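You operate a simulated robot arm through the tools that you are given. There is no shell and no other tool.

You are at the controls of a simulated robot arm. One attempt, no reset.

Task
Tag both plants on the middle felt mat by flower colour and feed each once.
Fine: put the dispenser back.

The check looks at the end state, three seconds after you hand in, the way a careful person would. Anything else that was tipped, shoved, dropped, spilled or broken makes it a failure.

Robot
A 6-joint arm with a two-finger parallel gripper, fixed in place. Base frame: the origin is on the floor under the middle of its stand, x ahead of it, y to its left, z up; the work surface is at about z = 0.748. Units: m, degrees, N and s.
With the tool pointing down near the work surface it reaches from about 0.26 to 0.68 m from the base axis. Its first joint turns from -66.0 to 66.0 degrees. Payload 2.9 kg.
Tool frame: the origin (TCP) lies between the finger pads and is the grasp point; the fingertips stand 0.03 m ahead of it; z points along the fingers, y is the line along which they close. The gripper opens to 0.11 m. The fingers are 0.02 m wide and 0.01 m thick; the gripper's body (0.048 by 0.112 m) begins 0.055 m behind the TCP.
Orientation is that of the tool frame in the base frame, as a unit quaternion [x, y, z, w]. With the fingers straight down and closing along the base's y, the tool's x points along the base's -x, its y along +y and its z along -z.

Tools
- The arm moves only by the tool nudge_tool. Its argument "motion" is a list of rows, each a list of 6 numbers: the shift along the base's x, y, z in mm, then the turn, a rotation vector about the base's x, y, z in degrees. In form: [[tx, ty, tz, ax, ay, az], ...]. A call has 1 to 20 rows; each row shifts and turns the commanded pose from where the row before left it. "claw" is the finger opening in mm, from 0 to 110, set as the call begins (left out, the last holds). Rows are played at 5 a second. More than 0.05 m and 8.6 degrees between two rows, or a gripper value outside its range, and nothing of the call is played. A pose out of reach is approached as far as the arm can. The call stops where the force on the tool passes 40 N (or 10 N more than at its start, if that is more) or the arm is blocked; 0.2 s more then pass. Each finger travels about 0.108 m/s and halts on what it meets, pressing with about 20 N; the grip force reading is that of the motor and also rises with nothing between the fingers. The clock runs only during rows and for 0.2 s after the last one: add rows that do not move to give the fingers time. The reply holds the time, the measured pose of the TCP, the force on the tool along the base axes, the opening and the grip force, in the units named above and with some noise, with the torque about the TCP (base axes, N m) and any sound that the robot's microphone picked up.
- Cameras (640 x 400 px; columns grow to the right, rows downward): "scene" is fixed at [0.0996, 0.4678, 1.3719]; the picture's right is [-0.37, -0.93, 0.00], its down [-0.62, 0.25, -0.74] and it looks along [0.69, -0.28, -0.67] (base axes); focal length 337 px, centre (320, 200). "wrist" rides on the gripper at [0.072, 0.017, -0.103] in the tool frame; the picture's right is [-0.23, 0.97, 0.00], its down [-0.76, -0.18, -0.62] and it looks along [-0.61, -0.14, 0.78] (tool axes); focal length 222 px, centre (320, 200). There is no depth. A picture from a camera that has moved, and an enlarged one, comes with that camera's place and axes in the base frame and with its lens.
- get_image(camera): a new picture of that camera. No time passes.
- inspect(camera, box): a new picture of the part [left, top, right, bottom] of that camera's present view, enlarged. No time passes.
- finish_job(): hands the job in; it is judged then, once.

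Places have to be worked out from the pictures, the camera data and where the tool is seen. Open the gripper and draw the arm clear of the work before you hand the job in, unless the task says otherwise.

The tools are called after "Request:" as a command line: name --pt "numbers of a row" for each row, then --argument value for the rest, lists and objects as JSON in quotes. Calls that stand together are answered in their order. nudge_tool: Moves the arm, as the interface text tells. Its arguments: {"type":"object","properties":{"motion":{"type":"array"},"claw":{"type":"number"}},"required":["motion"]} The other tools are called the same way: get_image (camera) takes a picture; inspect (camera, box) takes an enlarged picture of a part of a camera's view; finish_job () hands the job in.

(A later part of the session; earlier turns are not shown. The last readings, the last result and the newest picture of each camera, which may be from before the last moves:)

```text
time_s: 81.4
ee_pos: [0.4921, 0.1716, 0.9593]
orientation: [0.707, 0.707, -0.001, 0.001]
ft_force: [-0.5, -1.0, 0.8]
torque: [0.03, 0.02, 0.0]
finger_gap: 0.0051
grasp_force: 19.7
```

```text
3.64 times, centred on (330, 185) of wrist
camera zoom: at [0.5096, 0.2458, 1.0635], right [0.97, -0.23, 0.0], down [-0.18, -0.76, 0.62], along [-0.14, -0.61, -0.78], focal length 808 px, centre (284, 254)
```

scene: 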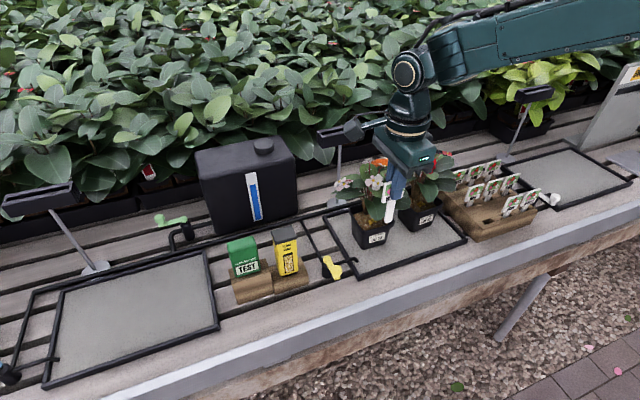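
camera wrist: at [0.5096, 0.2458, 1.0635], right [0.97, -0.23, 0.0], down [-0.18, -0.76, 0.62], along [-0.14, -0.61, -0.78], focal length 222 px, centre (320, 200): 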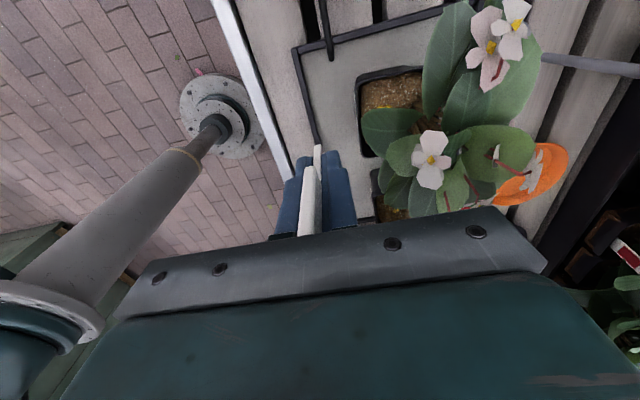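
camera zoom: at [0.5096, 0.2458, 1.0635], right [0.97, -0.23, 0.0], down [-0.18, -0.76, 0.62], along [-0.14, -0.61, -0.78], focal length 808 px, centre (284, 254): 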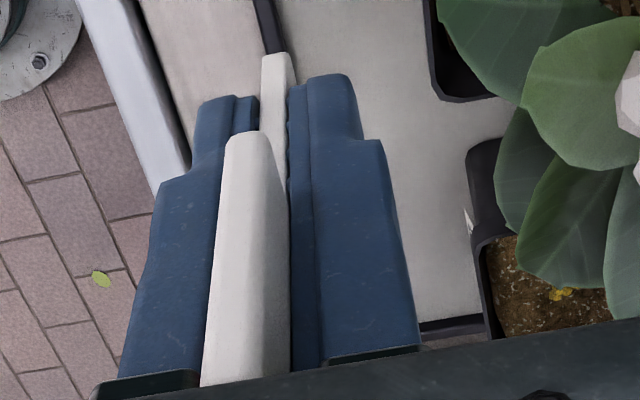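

Both food clusters are identical decal-like portions (one dose each). No slit is obvious, but I see a dark strip between soil and pot wall; I zoom further there.

Request:
inspect --camera "wrist" --box '[352, 62, 402, 112]'

Request:
inspect --camera "wrist" --box '[352, 112, 402, 166]'

Request:
inspect --camera "wrist" --box '[366, 160, 426, 222]'

```text
8.00 times, centred on (377, 87) of wrist
camera zoom: at [0.5096, 0.2458, 1.0635], right [0.97, -0.23, 0.0], down [-0.18, -0.76, 0.62], along [-0.14, -0.61, -0.78], focal length 1777 px, centre (-136, 1104)
```

zoom: 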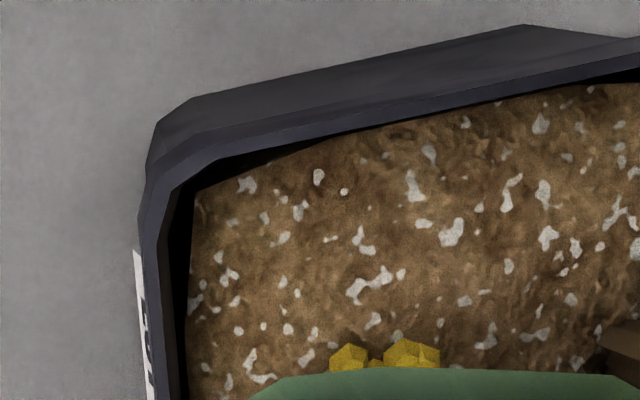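

```text
7.41 times, centred on (377, 139) of wrist
camera zoom: at [0.5096, 0.2458, 1.0635], right [0.97, -0.23, 0.0], down [-0.18, -0.76, 0.62], along [-0.14, -0.61, -0.78], focal length 1645 px, centre (-102, 652)
```

zoom: 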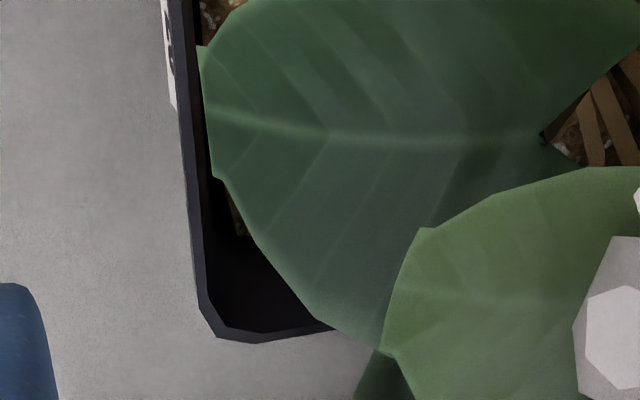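

```text
6.45 times, centred on (396, 191) of wrist
camera zoom: at [0.5096, 0.2458, 1.0635], right [0.97, -0.23, 0.0], down [-0.18, -0.76, 0.62], along [-0.14, -0.61, -0.78], focal length 1433 px, centre (-170, 258)
```

zoom: 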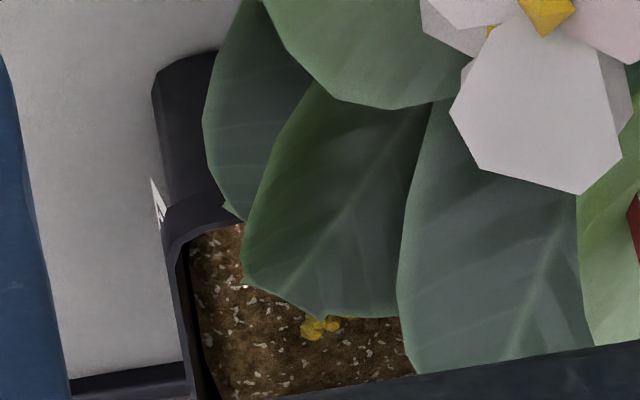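

Nothing like a slot is visible; the soil surface itself is firm. Next test: stand the tag on the soil under palm pressure and open the fingers only slightly (they still cage it), to see whether it becomes held. First go back over the same spot.

Request:
nudge_tool --pt "0 1 -25 0 0 0" --pt "20 1 -25 0 0 0" --pt "25 0 -20 0 0 0" --pt "25 0 0 0 0 0" --pt "0 0 0 0 0 0"

Request:
inspect --camera "scene" --box '[335, 165, 415, 240]'

```text
time_s: 82.6
ee_pos: [0.5623, 0.1749, 0.8887]
orientation: [0.707, 0.707, 0.0, -0.001]
ft_force: [-0.4, 0.1, 0.3]
torque: [-0.01, 0.0, 0.0]
finger_gap: 0.0049
grasp_force: 19.9
```

```text
5.33 times, centred on (375, 202) of scene
camera zoom: at [0.0997, 0.4678, 1.3719], right [-0.37, -0.93, 0.0], down [-0.62, 0.25, -0.74], along [0.69, -0.28, -0.67], focal length 1797 px, centre (27, 187)
```

zoom: 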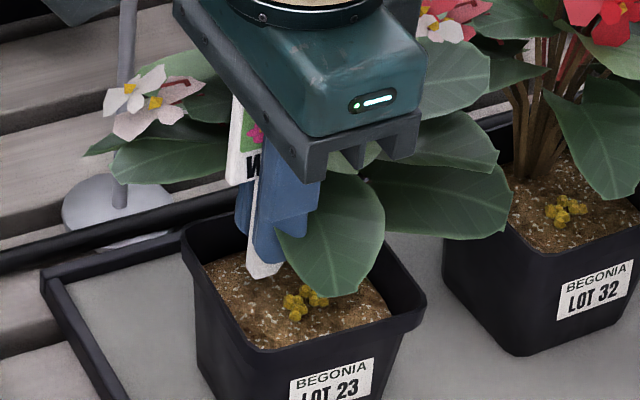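

In position; lowering the caged tag toward the soil.

Request:
nudge_tool --pt "0 0 -7 0 0 0" --pt "0 0 -7 0 0 0" --pt "0 0 -7 0 0 0" --pt "0 0 -5 0 0 0" --pt "0 0 0 0 0 0"

Request:
nudge_tool --pt "0 0 -1.5 0 0 0" --pt "0 0 -1.5 0 0 0" --pt "0 0 0 0 0 0"

```text
time_s: 83.8
ee_pos: [0.5627, 0.1764, 0.8634]
orientation: [0.707, 0.707, 0.0, 0.0]
ft_force: [0.0, 0.3, -0.1]
torque: [0.01, 0.0, 0.01]
finger_gap: 0.0048
grasp_force: 20.1
```

```text
time_s: 84.6
ee_pos: [0.563, 0.1765, 0.8603]
orientation: [0.706, 0.708, 0.0, 0.0]
ft_force: [0.2, -0.5, 0.0]
torque: [-0.02, 0.0, -0.03]
finger_gap: 0.0047
grasp_force: 19.6
```

No contact yet; a few more millimetres.

Request:
nudge_tool --pt "0 -1 -1.5 0 0 0" --pt "0 -1 -1.5 0 0 0" --pt "0 0 0 0 0 0"

Request:
nudge_tool --pt "0 0 -1.5 0 0 0" --pt "0 0 0 0 0 0"

```text
time_s: 85.4
ee_pos: [0.5633, 0.1735, 0.859]
orientation: [0.706, 0.708, 0.0, 0.0]
ft_force: [-0.5, 1.4, 3.1]
torque: [0.07, 0.06, 0.02]
finger_gap: 0.0046
grasp_force: 20.2
```

```text
time_s: 86.0
ee_pos: [0.5629, 0.1738, 0.8594]
orientation: [0.707, 0.707, 0.0, 0.001]
ft_force: [-2.1, 0.4, 14.4]
torque: [0.06, 0.13, 0.0]
finger_gap: 0.0045
grasp_force: 20.8
```

The tag is standing on the soil at 14 N with the palm behind it. I open the fingers to only 10 mm (still caging the tag) and look.

Request:
nudge_tool --pt "0 0 0 0 0 0" --pt "0 0 0 0 0 0" --claw 10

Request:
inspect --camera "scene" --box '[345, 180, 395, 230]'

Request:
inspect --camera "wrist" --box '[270, 90, 390, 240]'

```text
time_s: 86.6
ee_pos: [0.5638, 0.1731, 0.8569]
orientation: [0.707, 0.707, 0.001, 0.001]
ft_force: [0.2, -0.5, 15.0]
torque: [0.01, -0.01, 0.03]
finger_gap: 0.0101
grasp_force: 0.1
```

```text
8.00 times, centred on (370, 205) of scene
camera zoom: at [0.0994, 0.4677, 1.3719], right [-0.37, -0.93, 0.0], down [-0.62, 0.25, -0.74], along [0.69, -0.28, -0.67], focal length 2696 px, centre (-80, 160)
```

zoom: 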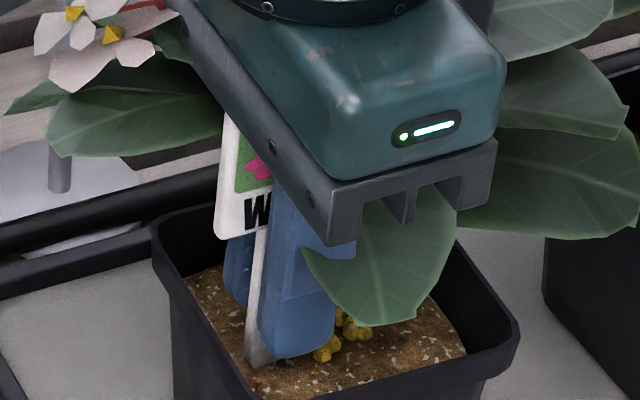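

```text
2.67 times, centred on (330, 165) of wrist
camera zoom: at [0.5799, 0.2469, 0.9608], right [0.97, -0.23, 0.0], down [-0.18, -0.76, 0.62], along [-0.14, -0.61, -0.78], focal length 592 px, centre (293, 293)
```

zoom: 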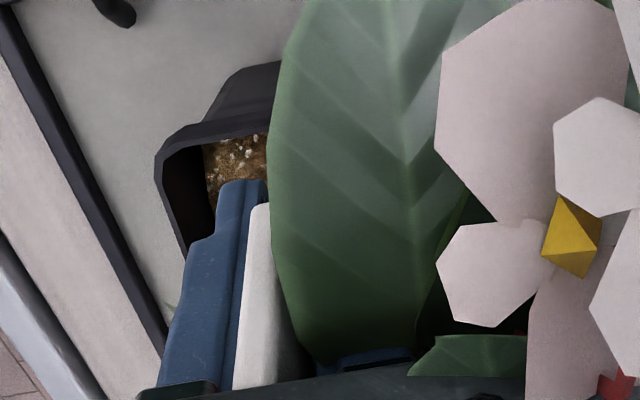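

Palm is indeed loading the tag (15 N with fingers open). I raise 4 mm to see whether the tag stands by itself within the caging fingers.

Request:
nudge_tool --pt "0 0 2 0 0 0" --pt "0 0 3 0 0 0" --pt "0 0 0 0 0 0" --pt "0 0 0 0 0 0"

Request:
inspect --camera "scene" --box '[345, 180, 395, 230]'

Request:
inspect --camera "wrist" --box '[270, 90, 390, 240]'

```text
time_s: 87.6
ee_pos: [0.5626, 0.1744, 0.8611]
orientation: [0.707, 0.707, -0.001, 0.001]
ft_force: [-0.1, 1.0, 0.3]
torque: [0.0, -0.01, -0.01]
finger_gap: 0.0102
grasp_force: 0.1
```

```text
8.00 times, centred on (370, 205) of scene
camera zoom: at [0.0996, 0.4678, 1.3719], right [-0.37, -0.93, 0.0], down [-0.62, 0.25, -0.74], along [0.69, -0.28, -0.67], focal length 2696 px, centre (-80, 160)
```

zoom: 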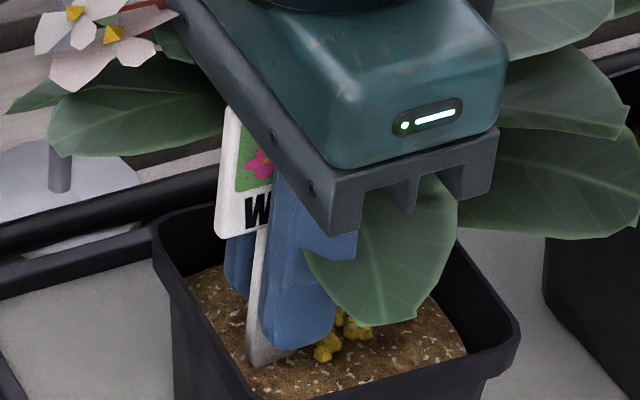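

```text
2.67 times, centred on (330, 165) of wrist
camera zoom: at [0.5799, 0.2473, 0.9644], right [0.97, -0.23, 0.0], down [-0.18, -0.76, 0.62], along [-0.14, -0.61, -0.78], focal length 592 px, centre (293, 293)
```

zoom: 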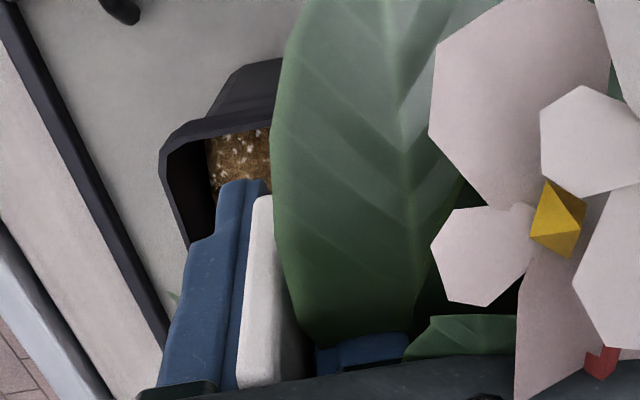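

The tag stands upright inside the open fingers, but it might just be balancing. I nudge 4 mm in +x to feel whether it's actually held.

Request:
nudge_tool --pt "2 0 0 0 0 0" --pt "2 0 0 0 0 0" --pt "0 0 0 0 0 0"

Request:
inspect --camera "scene" --box '[345, 180, 395, 230]'

Request:
inspect --camera "wrist" --box '[270, 90, 390, 240]'

```text
time_s: 88.4
ee_pos: [0.5668, 0.1735, 0.8618]
orientation: [0.707, 0.707, 0.0, 0.001]
ft_force: [-0.5, 0.0, 0.3]
torque: [0.01, -0.04, 0.02]
finger_gap: 0.0102
grasp_force: 0.0
```

```text
8.00 times, centred on (370, 205) of scene
camera zoom: at [0.0996, 0.4678, 1.3719], right [-0.37, -0.93, 0.0], down [-0.62, 0.25, -0.74], along [0.69, -0.28, -0.67], focal length 2696 px, centre (-80, 160)
```

zoom: 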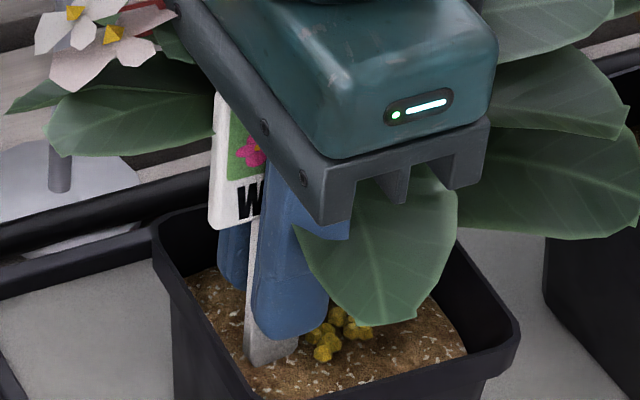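

```text
2.67 times, centred on (330, 165) of wrist
camera zoom: at [0.5839, 0.2475, 0.9645], right [0.97, -0.23, 0.0], down [-0.18, -0.76, 0.62], along [-0.14, -0.61, -0.78], focal length 592 px, centre (293, 293)
```

zoom: 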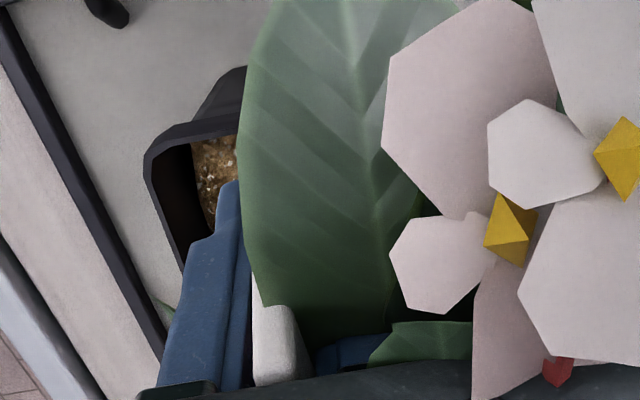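

The tag follows the finger with no resistance – it isn't held. I shift back, re-close on it, and lift it off again.

Request:
nudge_tool --pt "-2 0 0 0 0 0" --pt "-2 0 0 0 0 0" --pt "0 0 0 0 0 0"

Request:
nudge_tool --pt "0 0 0 0 0 0" --pt "0 0 0 0 0 0" --pt "0 0 0 0 0 0" --claw 0

Request:
inspect --camera "scene" --box '[345, 180, 395, 230]'

Request:
inspect --camera "wrist" --box '[270, 90, 390, 240]'

```text
time_s: 89.2
ee_pos: [0.5619, 0.1739, 0.8608]
orientation: [0.707, 0.708, 0.0, 0.001]
ft_force: [-0.4, 0.7, 0.4]
torque: [0.02, -0.01, 0.0]
finger_gap: 0.01
grasp_force: 0.1
```

```text
time_s: 90.0
ee_pos: [0.5625, 0.1741, 0.8611]
orientation: [0.707, 0.707, -0.001, 0.0]
ft_force: [-0.1, 0.4, 0.0]
torque: [0.0, -0.02, -0.02]
finger_gap: 0.0048
grasp_force: 20.4
```

```text
8.00 times, centred on (370, 205) of scene
camera zoom: at [0.0996, 0.4678, 1.3719], right [-0.37, -0.93, 0.0], down [-0.62, 0.25, -0.74], along [0.69, -0.28, -0.67], focal length 2696 px, centre (-80, 160)
```

zoom: 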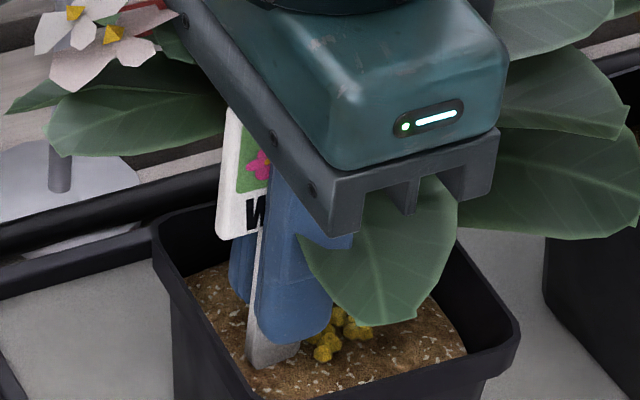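

```text
2.67 times, centred on (330, 165) of wrist
camera zoom: at [0.5795, 0.2473, 0.9644], right [0.97, -0.23, 0.0], down [-0.18, -0.76, 0.62], along [-0.14, -0.61, -0.78], focal length 592 px, centre (293, 293)
```

zoom: 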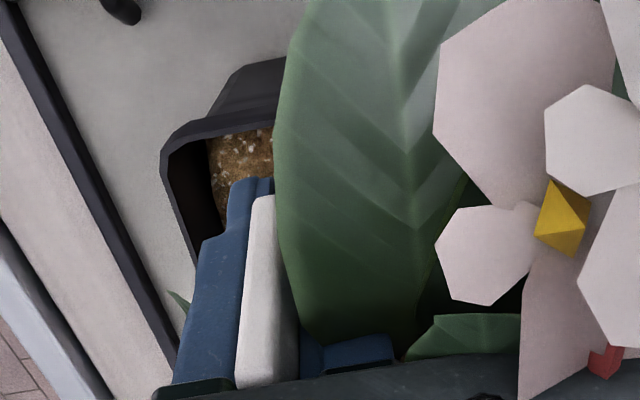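

The tag is simply standing free, so contact with this patch of soil isn't planting it. I lift it and use the wrist camera from further back and higher to examine the rest of the pot's surface for a slot.

Request:
nudge_tool --pt "0 0 15 0 0 0" --pt "0 0 30 0 0 0" --pt "0 0 35 0 0 0" --pt "0 0 35 0 0 0" --pt "20 0 25 0 0 0" --pt "20 0 20 0 0 0" --pt "0 0 0 0 0 0"

Request:
get_image --camera "wrist"

Request:
inspect --camera "wrist" --box '[240, 20, 420, 180]'

```text
time_s: 91.6
ee_pos: [0.6031, 0.1732, 1.0198]
orientation: [0.707, 0.708, 0.0, -0.001]
ft_force: [1.0, 0.5, 0.2]
torque: [0.03, 0.02, 0.02]
finger_gap: 0.0048
grasp_force: 20.0
```

```text
taken
camera wrist: at [0.62, 0.247, 1.1237], right [0.97, -0.23, 0.0], down [-0.18, -0.76, 0.62], along [-0.14, -0.61, -0.78], focal length 222 px, centre (320, 200)
```

wrist: 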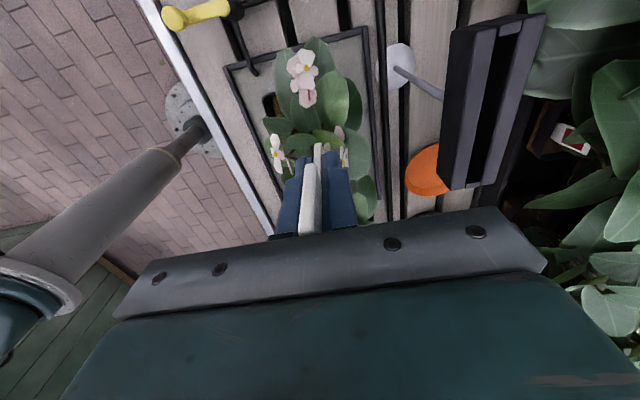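

```text
2.50 times, centred on (330, 100) of wrist
camera zoom: at [0.62, 0.247, 1.1237], right [0.97, -0.23, 0.0], down [-0.18, -0.76, 0.62], along [-0.14, -0.61, -0.78], focal length 555 px, centre (295, 450)
```

zoom: 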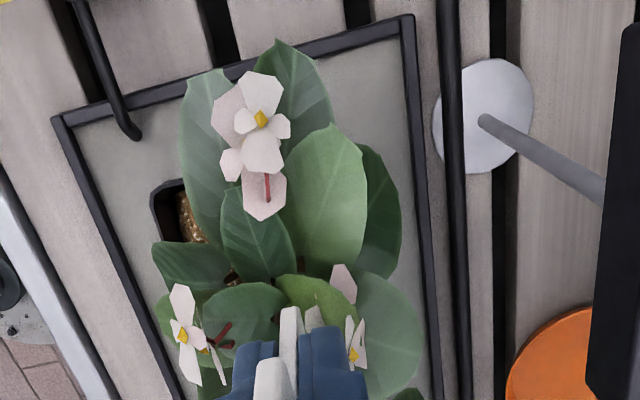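

The rest of the surface is under leaves; no slot visible. I'll test a slightly different accessible spot nearer the front-left corner, pressing with the palm and holding longer in case the soil yields slowly.

Request:
nudge_tool --pt "-25 0 -20 0 0 0" --pt "-25 1 -25 0 0 0" --pt "0 1 -30 0 0 0" --pt "0 0 -30 0 0 0" --pt "0 0 -30 0 0 0" --pt "0 0 -20 0 0 0" --pt "0 0 0 0 0 0"

Request:
inspect --camera "scene" --box '[345, 180, 395, 230]'

```text
time_s: 93.2
ee_pos: [0.5532, 0.1743, 0.8661]
orientation: [0.707, 0.707, -0.001, 0.0]
ft_force: [0.3, -0.5, -0.6]
torque: [-0.01, -0.01, 0.01]
finger_gap: 0.0047
grasp_force: 20.5
```

```text
8.00 times, centred on (370, 205) of scene
camera zoom: at [0.0996, 0.4678, 1.3719], right [-0.37, -0.93, 0.0], down [-0.62, 0.25, -0.74], along [0.69, -0.28, -0.67], focal length 2696 px, centre (-80, 160)
```

zoom: 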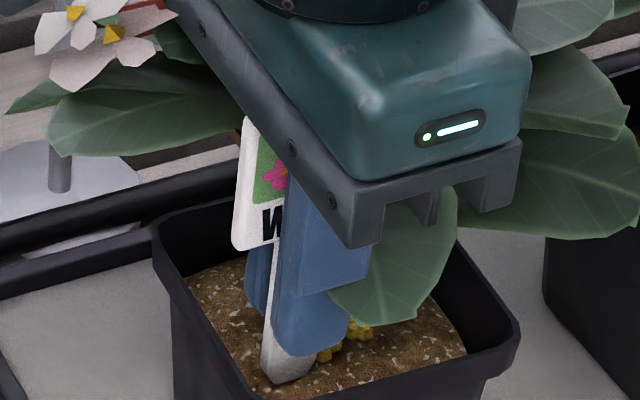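

Now lowering to contact at this new spot.

Request:
nudge_tool --pt "0 0 -2 0 0 0" --pt "0 0 -2 0 0 0" --pt "0 0 -2 0 0 0" --pt "0 0 -1.5 0 0 0" --pt "0 0 0 0 0 0"

Request:
nudge_tool --pt "0 0 -2 0 0 0" --pt "0 0 0 0 0 0"

```text
time_s: 94.4
ee_pos: [0.5539, 0.1751, 0.8599]
orientation: [0.707, 0.707, 0.001, 0.001]
ft_force: [-3.2, -1.6, 17.1]
torque: [-0.09, 0.1, 0.0]
finger_gap: 0.0051
grasp_force: 20.0
```

```text
time_s: 95.0
ee_pos: [0.5528, 0.1752, 0.8581]
orientation: [0.707, 0.707, 0.002, 0.001]
ft_force: [-1.4, -0.3, 23.1]
torque: [0.03, 0.06, -0.01]
finger_gap: 0.0051
grasp_force: 19.9
```

Firm again at 23 N. I press to ~35 N and hold for about 2.5 s.

Request:
nudge_tool --pt "0 0 -1.5 0 0 0" --pt "0 0 -1 0 0 0" --pt "0 0 0 0 0 0" --pt "0 0 0 0 0 0" --pt "0 0 0 0 0 0" --pt "0 0 0 0 0 0" --pt "0 0 0 0 0 0" --pt "0 0 0 0 0 0" --pt "0 0 0 0 0 0" --pt "0 0 0 0 0 0" --pt "0 0 0 0 0 0" --pt "0 0 0 0 0 0"

Request:
inspect --camera "scene" --box '[345, 180, 395, 230]'

```text
time_s: 97.6
ee_pos: [0.553, 0.176, 0.8562]
orientation: [0.707, 0.707, 0.003, 0.001]
ft_force: [-0.3, -1.2, 29.8]
torque: [-0.02, 0.03, -0.02]
finger_gap: 0.0048
grasp_force: 20.2
```

```text
8.00 times, centred on (370, 205) of scene
camera zoom: at [0.0991, 0.4676, 1.372], right [-0.37, -0.93, 0.0], down [-0.62, 0.25, -0.75], along [0.69, -0.28, -0.67], focal length 2696 px, centre (-80, 160)
```

zoom: 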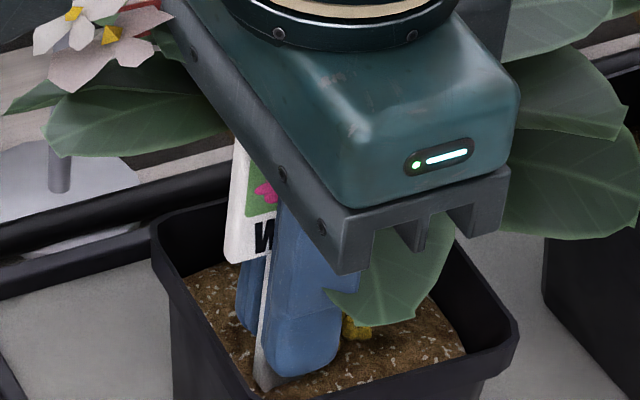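

Held ~30 N for 2 s. I zoom at the stake tip to see whether it has sunk at all.

Request:
inspect --camera "scene" --box '[352, 208, 384, 236]'

Request:
inspect --camera "wrist" --box '[280, 100, 360, 180]'

```text
14.29 times, centred on (368, 222) of scene
camera zoom: at [0.0991, 0.4676, 1.372], right [-0.37, -0.93, 0.0], down [-0.62, 0.25, -0.75], along [0.69, -0.28, -0.67], focal length 4814 px, centre (-366, -114)
```

zoom: 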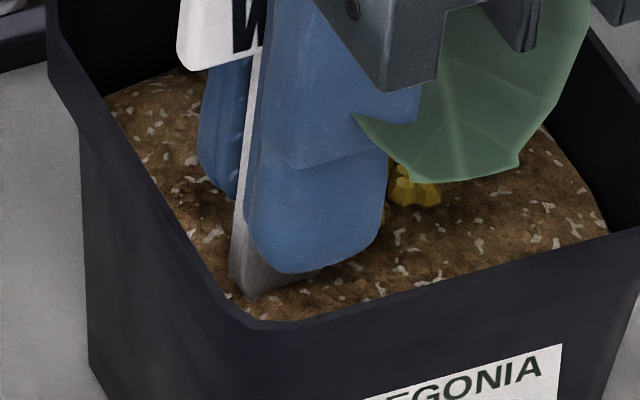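

```text
5.00 times, centred on (320, 140) of wrist
camera zoom: at [0.5704, 0.2485, 0.9604], right [0.97, -0.23, 0.01], down [-0.18, -0.76, 0.62], along [-0.14, -0.61, -0.78], focal length 1111 px, centre (320, 500)
```

zoom: 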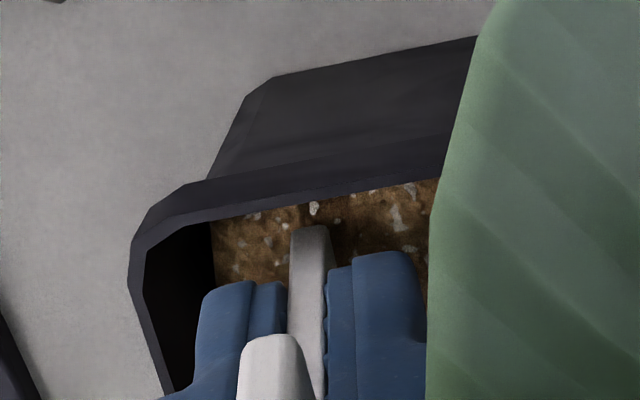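

No visible sinking. While the palm is bearing on the tag I try somewhat more load (toward ~45 N) in small increments, watching for it to give.

Request:
nudge_tool --pt "0 0 -1.5 0 0 0" --pt "0 0 -1.5 0 0 0" --pt "0 0 0 0 0 0" --pt "0 0 0 0 0 0"

```text
time_s: 98.3
ee_pos: [0.5538, 0.1759, 0.8563]
orientation: [0.707, 0.708, 0.003, 0.002]
ft_force: [-0.9, -0.5, 7.0]
torque: [-0.03, 0.08, -0.02]
finger_gap: 0.0051
grasp_force: 20.3
stopped in row 3: the force on the tool passed its limit at 41 N (the readings are from after the stop); the commanded pose is now the measured one
```

Even 41 N doesn't make it yield, so force is not the way. I'll restore a normal high grip (stake protruding): open to a 10 mm cage, slide the gripper up along the standing tag, and re-close near the plate top.

Request:
nudge_tool --pt "0 0 0 0 0 0" --pt "0 0 0.5 0 0 0" --pt "0 0 0 0 0 0" --claw 9

Request:
nudge_tool --pt "0 0 4 0 0 0" --pt "0 0 5 0 0 0" --pt "0 0 5 0 0 0" --pt "0 0 5 0 0 0" --pt "0 0 0 0 0 0"

Request:
inspect --camera "scene" --box '[345, 180, 395, 230]'

Request:
inspect --camera "wrist" --box '[260, 90, 380, 240]'

```text
time_s: 99.1
ee_pos: [0.554, 0.1761, 0.8574]
orientation: [0.707, 0.708, 0.005, 0.004]
ft_force: [0.0, -0.3, 15.4]
torque: [0.01, 0.01, 0.04]
finger_gap: 0.0089
grasp_force: 0.0
```

```text
time_s: 100.3
ee_pos: [0.554, 0.1757, 0.8759]
orientation: [0.707, 0.708, 0.004, 0.003]
ft_force: [0.6, 0.7, 0.0]
torque: [-0.02, 0.01, 0.03]
finger_gap: 0.009
grasp_force: 0.0
```

```text
8.00 times, centred on (370, 205) of scene
camera zoom: at [0.0996, 0.4678, 1.3719], right [-0.37, -0.93, 0.0], down [-0.62, 0.25, -0.74], along [0.69, -0.28, -0.67], focal length 2696 px, centre (-80, 160)
```

zoom: 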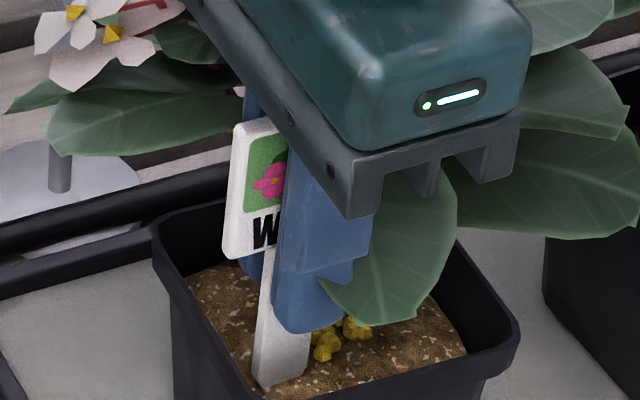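

```text
2.67 times, centred on (320, 165) of wrist
camera zoom: at [0.5704, 0.2486, 0.9793], right [0.97, -0.23, 0.01], down [-0.18, -0.76, 0.62], along [-0.14, -0.61, -0.78], focal length 592 px, centre (320, 293)
```

zoom: 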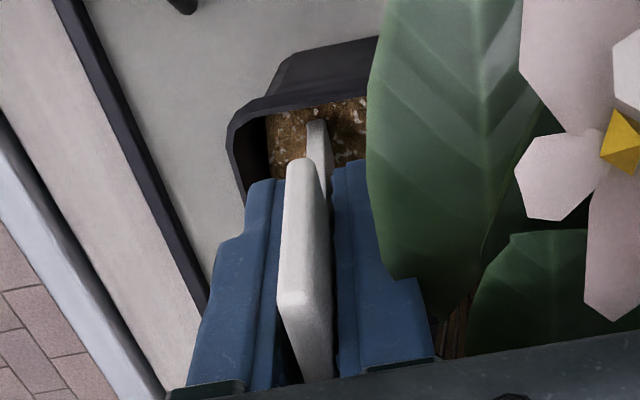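

The tag remains standing within the cage. I raise a further ~20 mm and re-close near the plate top.

Request:
nudge_tool --pt "0 0 5 0 0 0" --pt "0 0 5 0 0 0" --pt "0 0 5 0 0 0" --pt "0 0 5 0 0 0" --pt "0 0 0 0 0 0"

Request:
nudge_tool --pt "0 0 0 0 0 0" --pt "0 0 0 0 0 0" --pt "0 0 0 0 0 0" --claw 0

Request:
inspect --camera "scene" --box '[345, 180, 395, 230]'

Request:
inspect --camera "wrist" --box '[260, 90, 380, 240]'

```text
time_s: 101.5
ee_pos: [0.5545, 0.1748, 0.8959]
orientation: [0.708, 0.707, 0.004, 0.002]
ft_force: [0.6, -1.6, 1.0]
torque: [0.0, 0.0, -0.04]
finger_gap: 0.0089
grasp_force: 0.1
```

```text
time_s: 102.3
ee_pos: [0.5557, 0.1757, 0.8958]
orientation: [0.708, 0.706, 0.004, 0.002]
ft_force: [0.0, 0.7, 0.8]
torque: [0.02, 0.0, -0.03]
finger_gap: 0.0046
grasp_force: 19.3
```

```text
8.00 times, centred on (370, 205) of scene
camera zoom: at [0.0996, 0.4678, 1.3719], right [-0.37, -0.93, 0.0], down [-0.62, 0.25, -0.74], along [0.69, -0.28, -0.67], focal length 2696 px, centre (-80, 160)
```

zoom: 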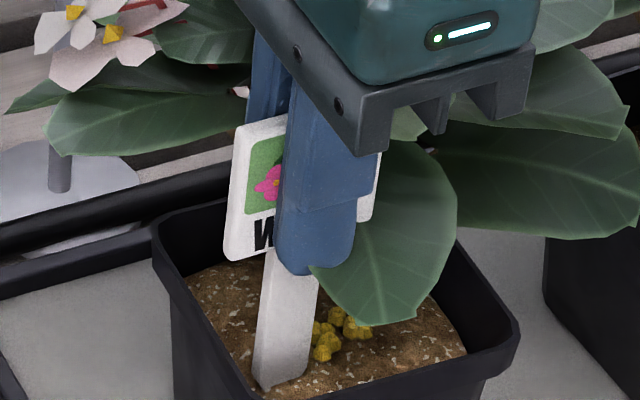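

```text
2.67 times, centred on (320, 165) of wrist
camera zoom: at [0.5704, 0.2487, 0.9996], right [0.97, -0.23, 0.01], down [-0.18, -0.76, 0.62], along [-0.14, -0.61, -0.78], focal length 592 px, centre (320, 293)
```

zoom: 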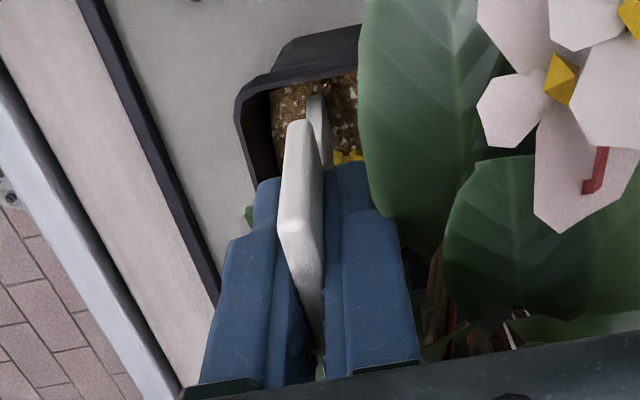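

Good grip restored. Now I probe other spots gently with the stake to see if the surface differs: first the front-centre, just inside the rim.

Request:
nudge_tool --pt "0 0 6 0 0 0" --pt "-4 -10 2 0 0 0" --pt "-4 -11 0 0 0 0" --pt "0 0 -4 0 0 0" --pt "0 0 -3 0 0 0" --pt "0 0 0 0 0 0"

Request:
nudge_tool --pt "0 0 -2 0 0 0" --pt "0 0 0 0 0 0"

```text
time_s: 103.7
ee_pos: [0.5473, 0.1541, 0.8956]
orientation: [0.707, 0.707, 0.003, 0.003]
ft_force: [0.4, 0.0, -0.6]
torque: [0.0, 0.01, -0.04]
finger_gap: 0.0049
grasp_force: 20.0
```

```text
time_s: 104.3
ee_pos: [0.5462, 0.1544, 0.8935]
orientation: [0.707, 0.707, 0.003, 0.003]
ft_force: [-0.1, 0.2, 0.1]
torque: [-0.03, 0.0, -0.02]
finger_gap: 0.0046
grasp_force: 20.3
```

Already 2 mm lower than at the previous spot without contact. Continue gently.

Request:
nudge_tool --pt "0 0 -2 0 0 0" --pt "0 0 0 0 0 0"

Request:
nudge_tool --pt "0 0 -2 0 0 0" --pt "0 0 0 0 0 0"

```text
time_s: 104.9
ee_pos: [0.5468, 0.1558, 0.8931]
orientation: [0.707, 0.707, 0.004, 0.002]
ft_force: [0.1, 0.3, 0.3]
torque: [0.03, 0.02, -0.01]
finger_gap: 0.0048
grasp_force: 19.9
```

```text
time_s: 105.5
ee_pos: [0.5465, 0.155, 0.8902]
orientation: [0.706, 0.708, 0.003, 0.002]
ft_force: [0.0, -0.7, -0.1]
torque: [-0.01, 0.0, -0.01]
finger_gap: 0.0047
grasp_force: 19.7
```

No contact at 0.890 – 6 mm below the earlier contact height. Let me look and continue.

Request:
inspect --camera "scene" --box '[350, 185, 400, 235]'

Request:
nudge_tool --pt "0 0 -2 0 0 0" --pt "0 0 -1 0 0 0" --pt "0 0 0 0 0 0"

```text
8.00 times, centred on (375, 210) of scene
camera zoom: at [0.0996, 0.4678, 1.3719], right [-0.37, -0.93, 0.0], down [-0.62, 0.25, -0.74], along [0.69, -0.28, -0.67], focal length 2696 px, centre (-120, 120)
```

zoom: 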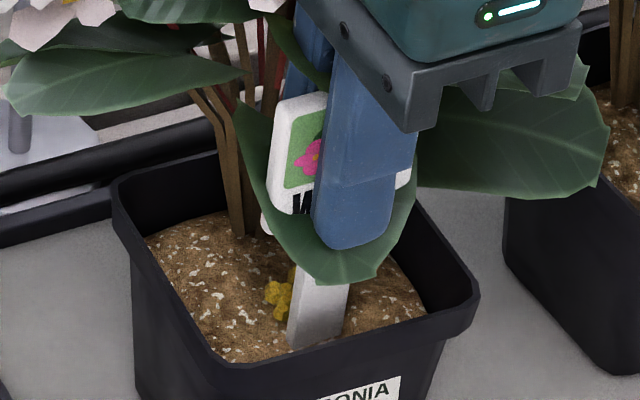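

```text
time_s: 106.3
ee_pos: [0.5463, 0.1545, 0.8868]
orientation: [0.708, 0.707, 0.003, 0.003]
ft_force: [0.4, 0.1, 0.0]
torque: [-0.01, 0.03, 0.02]
finger_gap: 0.0048
grasp_force: 19.9
```

Still free at 0.887 (≈9 mm into the soil): the front-centre strip accepts the stake. I continue down in small steps.

Request:
nudge_tool --pt "0 0 -2 0 0 0" --pt "0 0 -2 0 0 0" --pt "0 0 0 0 0 0"

Request:
inspect --camera "scene" --box '[350, 185, 400, 235]'

```text
time_s: 107.1
ee_pos: [0.5455, 0.1542, 0.8836]
orientation: [0.707, 0.707, 0.004, 0.002]
ft_force: [-0.8, -0.3, -1.0]
torque: [-0.02, 0.04, 0.02]
finger_gap: 0.005
grasp_force: 20.3
```

```text
8.00 times, centred on (375, 210) of scene
camera zoom: at [0.0996, 0.4678, 1.3719], right [-0.37, -0.93, 0.0], down [-0.62, 0.25, -0.74], along [0.69, -0.28, -0.67], focal length 2696 px, centre (-120, 120)
```

zoom: 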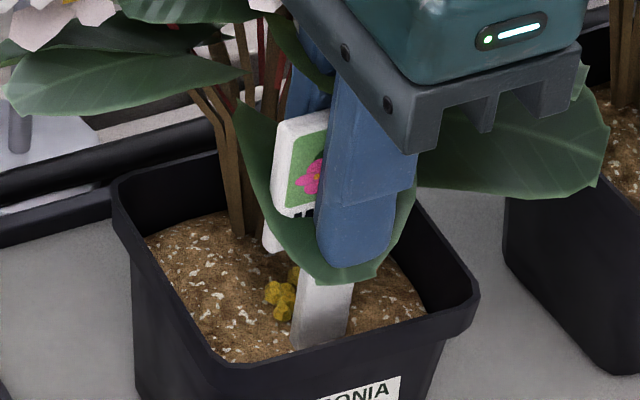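

The stake is visibly sinking into the soil with no resistance. Continuing down.

Request:
nudge_tool --pt "0 0 -2.5 0 0 0" --pt "0 0 -2.5 0 0 0" --pt "0 0 0 0 0 0"

Request:
nudge_tool --pt "0 0 -2.5 0 0 0" --pt "0 0 -2.5 0 0 0" --pt "0 0 0 0 0 0"

Request:
inspect --camera "scene" --box '[350, 185, 400, 235]'

```text
time_s: 107.9
ee_pos: [0.5458, 0.1558, 0.8789]
orientation: [0.707, 0.707, 0.003, 0.003]
ft_force: [-0.2, 0.3, -0.3]
torque: [0.0, -0.01, 0.0]
finger_gap: 0.0049
grasp_force: 20.1
```

```text
time_s: 108.7
ee_pos: [0.5453, 0.1551, 0.8743]
orientation: [0.708, 0.707, 0.003, 0.002]
ft_force: [1.1, 0.0, -0.2]
torque: [-0.01, 0.0, -0.01]
finger_gap: 0.0047
grasp_force: 19.8
```

```text
8.00 times, centred on (375, 210) of scene
camera zoom: at [0.0996, 0.4678, 1.3719], right [-0.37, -0.93, 0.0], down [-0.62, 0.25, -0.74], along [0.69, -0.28, -0.67], focal length 2696 px, centre (-120, 120)
```

zoom: 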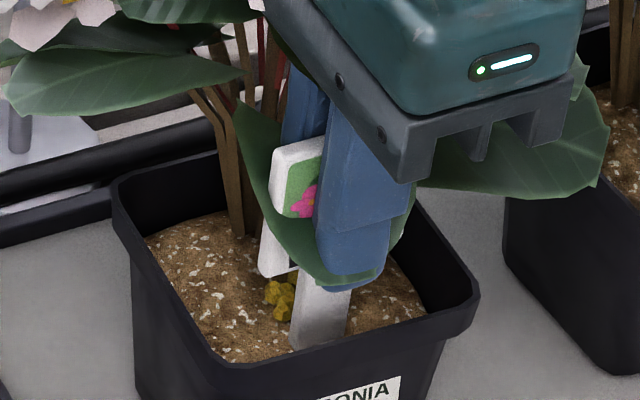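

~21 mm deep with no resistance. A further ~10 mm for a secure depth.

Request:
nudge_tool --pt "0 0 -2.5 0 0 0" --pt "0 0 -2.5 0 0 0" --pt "0 0 0 0 0 0"

Request:
nudge_tool --pt "0 0 -2 0 0 0" --pt "0 0 -2 0 0 0" --pt "0 0 0 0 0 0"

Request:
inspect --camera "scene" --box '[350, 185, 400, 235]'

Request:
inspect --camera "wrist" --box '[260, 90, 380, 240]'

```text
time_s: 109.5
ee_pos: [0.5459, 0.1545, 0.8685]
orientation: [0.707, 0.707, 0.004, 0.003]
ft_force: [0.3, 0.8, 0.5]
torque: [0.03, 0.02, -0.01]
finger_gap: 0.0047
grasp_force: 19.5
```

```text
time_s: 110.3
ee_pos: [0.5474, 0.1539, 0.8635]
orientation: [0.707, 0.707, 0.004, 0.003]
ft_force: [-0.8, 0.6, -0.4]
torque: [-0.03, -0.02, -0.01]
finger_gap: 0.0047
grasp_force: 19.7
```

```text
8.00 times, centred on (375, 210) of scene
camera zoom: at [0.0996, 0.4678, 1.3719], right [-0.37, -0.93, 0.0], down [-0.62, 0.25, -0.74], along [0.69, -0.28, -0.67], focal length 2696 px, centre (-120, 120)
```

zoom: 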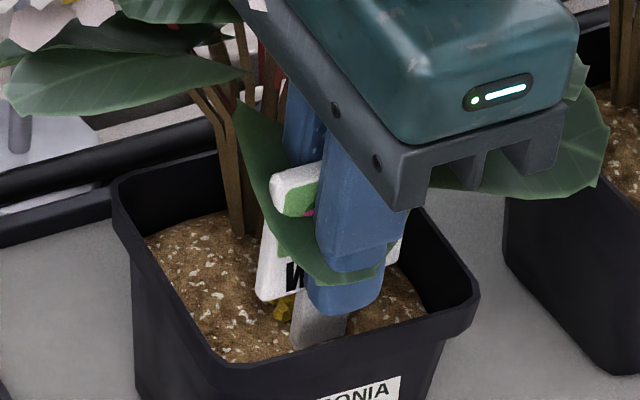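

```text
2.67 times, centred on (320, 165) of wrist
camera zoom: at [0.5628, 0.2275, 0.9678], right [0.97, -0.23, 0.01], down [-0.18, -0.76, 0.62], along [-0.14, -0.61, -0.78], focal length 592 px, centre (320, 293)
```

zoom: 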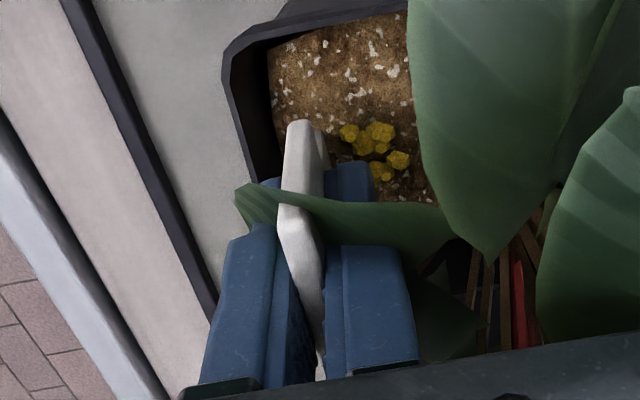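

The stake is ~32 mm deep with zero force: there's a soft strip/slot just inside the front rim at x≈0.546. I go 3 mm deeper (fingertips still above the rim), then open the fingers to a cage and watch.

Request:
nudge_tool --pt "0 0 -1.5 0 0 0" --pt "0 0 -1.5 0 0 0" --pt "0 0 0 0 0 0"

Request:
nudge_tool --pt "0 0 0 0 0 0" --pt "0 0 0 0 0 0" --pt "0 0 0 0 0 0" --claw 9

Request:
inspect --camera "scene" --box '[350, 185, 400, 235]'

Request:
inspect --camera "wrist" --box '[260, 90, 380, 240]'

```text
time_s: 111.1
ee_pos: [0.5448, 0.1537, 0.8614]
orientation: [0.708, 0.707, 0.004, 0.002]
ft_force: [0.5, -0.5, 0.7]
torque: [0.0, 0.01, 0.0]
finger_gap: 0.0051
grasp_force: 20.2
```

```text
time_s: 111.9
ee_pos: [0.5462, 0.1547, 0.8601]
orientation: [0.707, 0.707, 0.003, 0.003]
ft_force: [0.6, 0.7, -0.4]
torque: [0.02, 0.0, -0.02]
finger_gap: 0.0092
grasp_force: 0.0
```

```text
8.00 times, centred on (375, 210) of scene
camera zoom: at [0.0996, 0.4678, 1.3719], right [-0.37, -0.93, 0.0], down [-0.62, 0.25, -0.74], along [0.69, -0.28, -0.67], focal length 2696 px, centre (-120, 120)
```

zoom: 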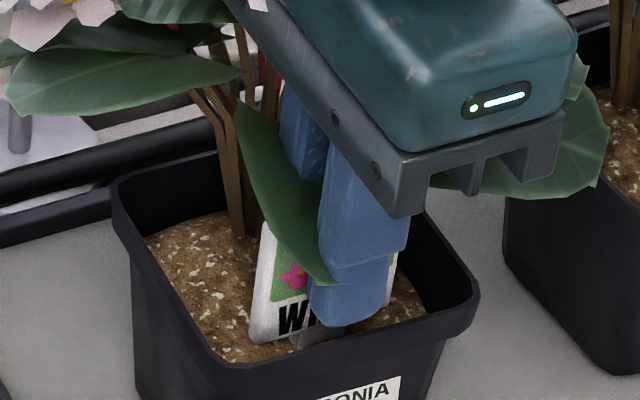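

```text
2.67 times, centred on (320, 165) of wrist
camera zoom: at [0.5629, 0.2273, 0.9652], right [0.97, -0.23, 0.01], down [-0.18, -0.76, 0.62], along [-0.14, -0.61, -0.78], focal length 592 px, centre (320, 293)
```

zoom: 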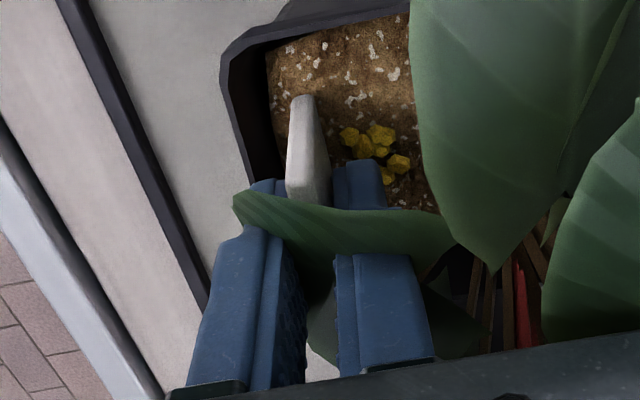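

The tag slid the rest of the way down by itself and now sits in the slot, upright, with the plate just above the soil. I raise slightly, open wider, and withdraw upward.

Request:
nudge_tool --pt "0 0 4 0 0 0" --pt "0 0 4 0 0 0" --pt "0 0 0 0 0 0"

Request:
nudge_tool --pt "0 0 0 0 0 0" --pt "0 0 10 0 0 0" --pt "0 0 20 0 0 0" --pt "0 0 30 0 0 0" --pt "0 0 30 0 0 0" --pt "0 0 20 0 0 0" --pt "0 0 0 0 0 0" --claw 22

Request:
inspect --camera "scene" --box '[335, 175, 415, 245]'

Request:
get_image --camera "wrist"

```text
time_s: 112.7
ee_pos: [0.5472, 0.1536, 0.8699]
orientation: [0.707, 0.707, 0.003, 0.002]
ft_force: [-0.1, -0.2, 0.3]
torque: [0.02, 0.0, 0.0]
finger_gap: 0.0091
grasp_force: 0.0
```

```text
time_s: 114.3
ee_pos: [0.5469, 0.1562, 0.9794]
orientation: [0.707, 0.708, 0.004, 0.002]
ft_force: [0.2, -0.3, -0.2]
torque: [0.02, -0.01, 0.0]
finger_gap: 0.0219
grasp_force: 0.2
```

```text
5.71 times, centred on (375, 210) of scene
camera zoom: at [0.0996, 0.4678, 1.3719], right [-0.37, -0.93, 0.0], down [-0.62, 0.25, -0.74], along [0.69, -0.28, -0.67], focal length 1926 px, centre (6, 143)
```

zoom: 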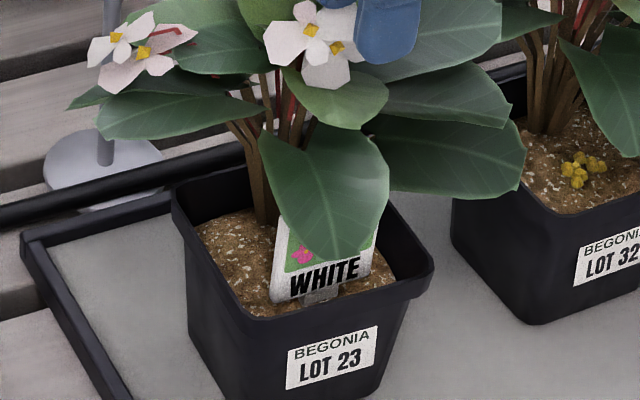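

```text
taken
camera wrist: at [0.5635, 0.2279, 1.0838], right [0.97, -0.23, 0.01], down [-0.18, -0.76, 0.62], along [-0.14, -0.61, -0.78], focal length 222 px, centre (320, 200)
```

wrist: 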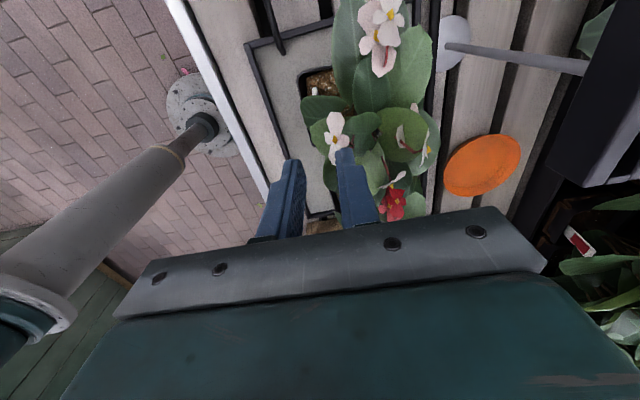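

The WHITE tag stands upright in LOT 23, facing front. Its slot is ~23 mm in front of the pot centre. Now I go for the RED tag (middle row, left) at about (0.5425, −0.119).

Request:
nudge_tool --pt "0 0 30 0 0.5 0" --pt "0 0 20 0 0 0" --pt "0 -40 0 0 0 0" --pt "0 -40 0 0 0 0" --pt "0 -40 0 0 0 0" --pt "0 -40 0 0 0 0" --pt "-2 -40 0 0 0 0" --pt "-2 -40 0 0 0 0" --pt "0 -34 0 0 0 0" --pt "0 0 -30 0 0 0" --pt "0 0 -20 0 0 0" --pt "0 0 0 0 0 0" --claw 42

Request:
get_image --camera "scene"

Request:
inspect --camera "wrist" --box '[240, 20, 440, 200]'

```text
time_s: 116.9
ee_pos: [0.5419, -0.1188, 0.9792]
orientation: [0.707, 0.707, 0.0, -0.001]
ft_force: [-0.5, -0.5, -0.3]
torque: [0.03, 0.01, -0.02]
finger_gap: 0.0419
grasp_force: 0.1
```

```text
taken
```

scene: 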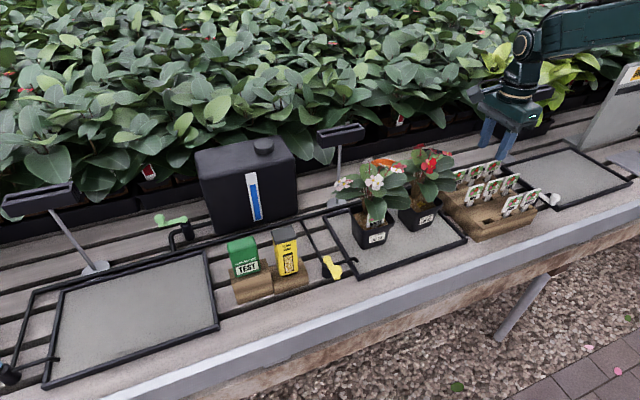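

```text
2.22 times, centred on (340, 110) of wrist
camera zoom: at [0.5596, -0.0457, 1.0822], right [0.97, -0.23, 0.0], down [-0.18, -0.76, 0.62], along [-0.14, -0.61, -0.78], focal length 494 px, centre (276, 400)
```

zoom: 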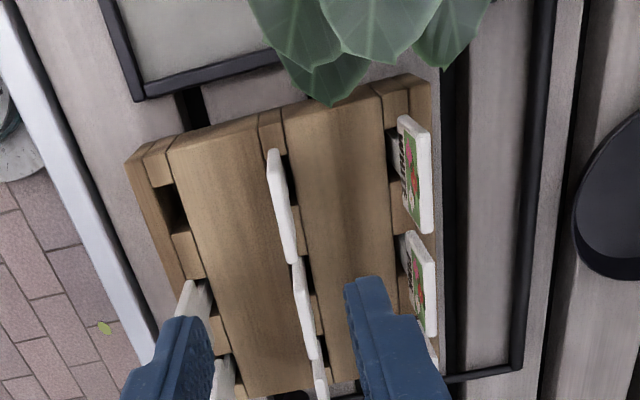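

The RED tag's top edge is visible between the fingers; I zoom for precise alignment.

Request:
inspect --camera "wrist" --box '[300, 70, 360, 150]'

Request:
inspect --camera "scene" --box '[445, 130, 565, 240]'

```text
5.00 times, centred on (330, 110) of wrist
camera zoom: at [0.5596, -0.0457, 1.0822], right [0.97, -0.23, 0.0], down [-0.18, -0.76, 0.62], along [-0.14, -0.61, -0.78], focal length 1111 px, centre (270, 650)
```

zoom: 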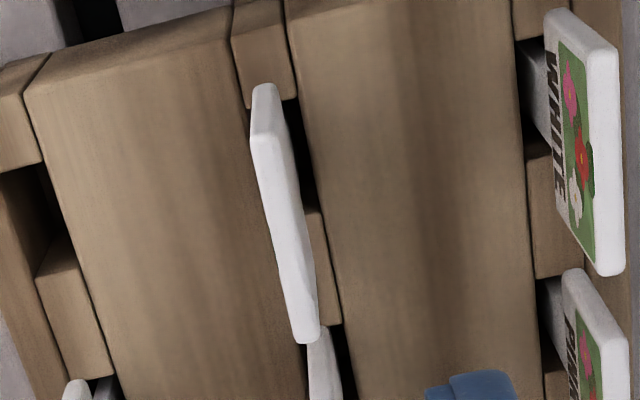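

```text
3.64 times, centred on (505, 185) of scene
camera zoom: at [0.0996, 0.4678, 1.3719], right [-0.37, -0.93, 0.0], down [-0.62, 0.25, -0.74], along [0.69, -0.28, -0.67], focal length 1225 px, centre (-353, 254)
```

zoom: 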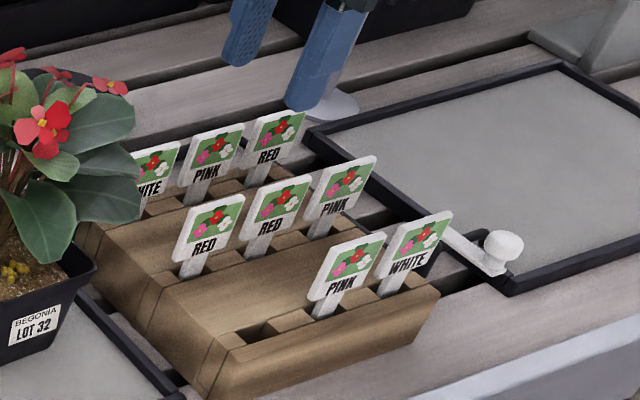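

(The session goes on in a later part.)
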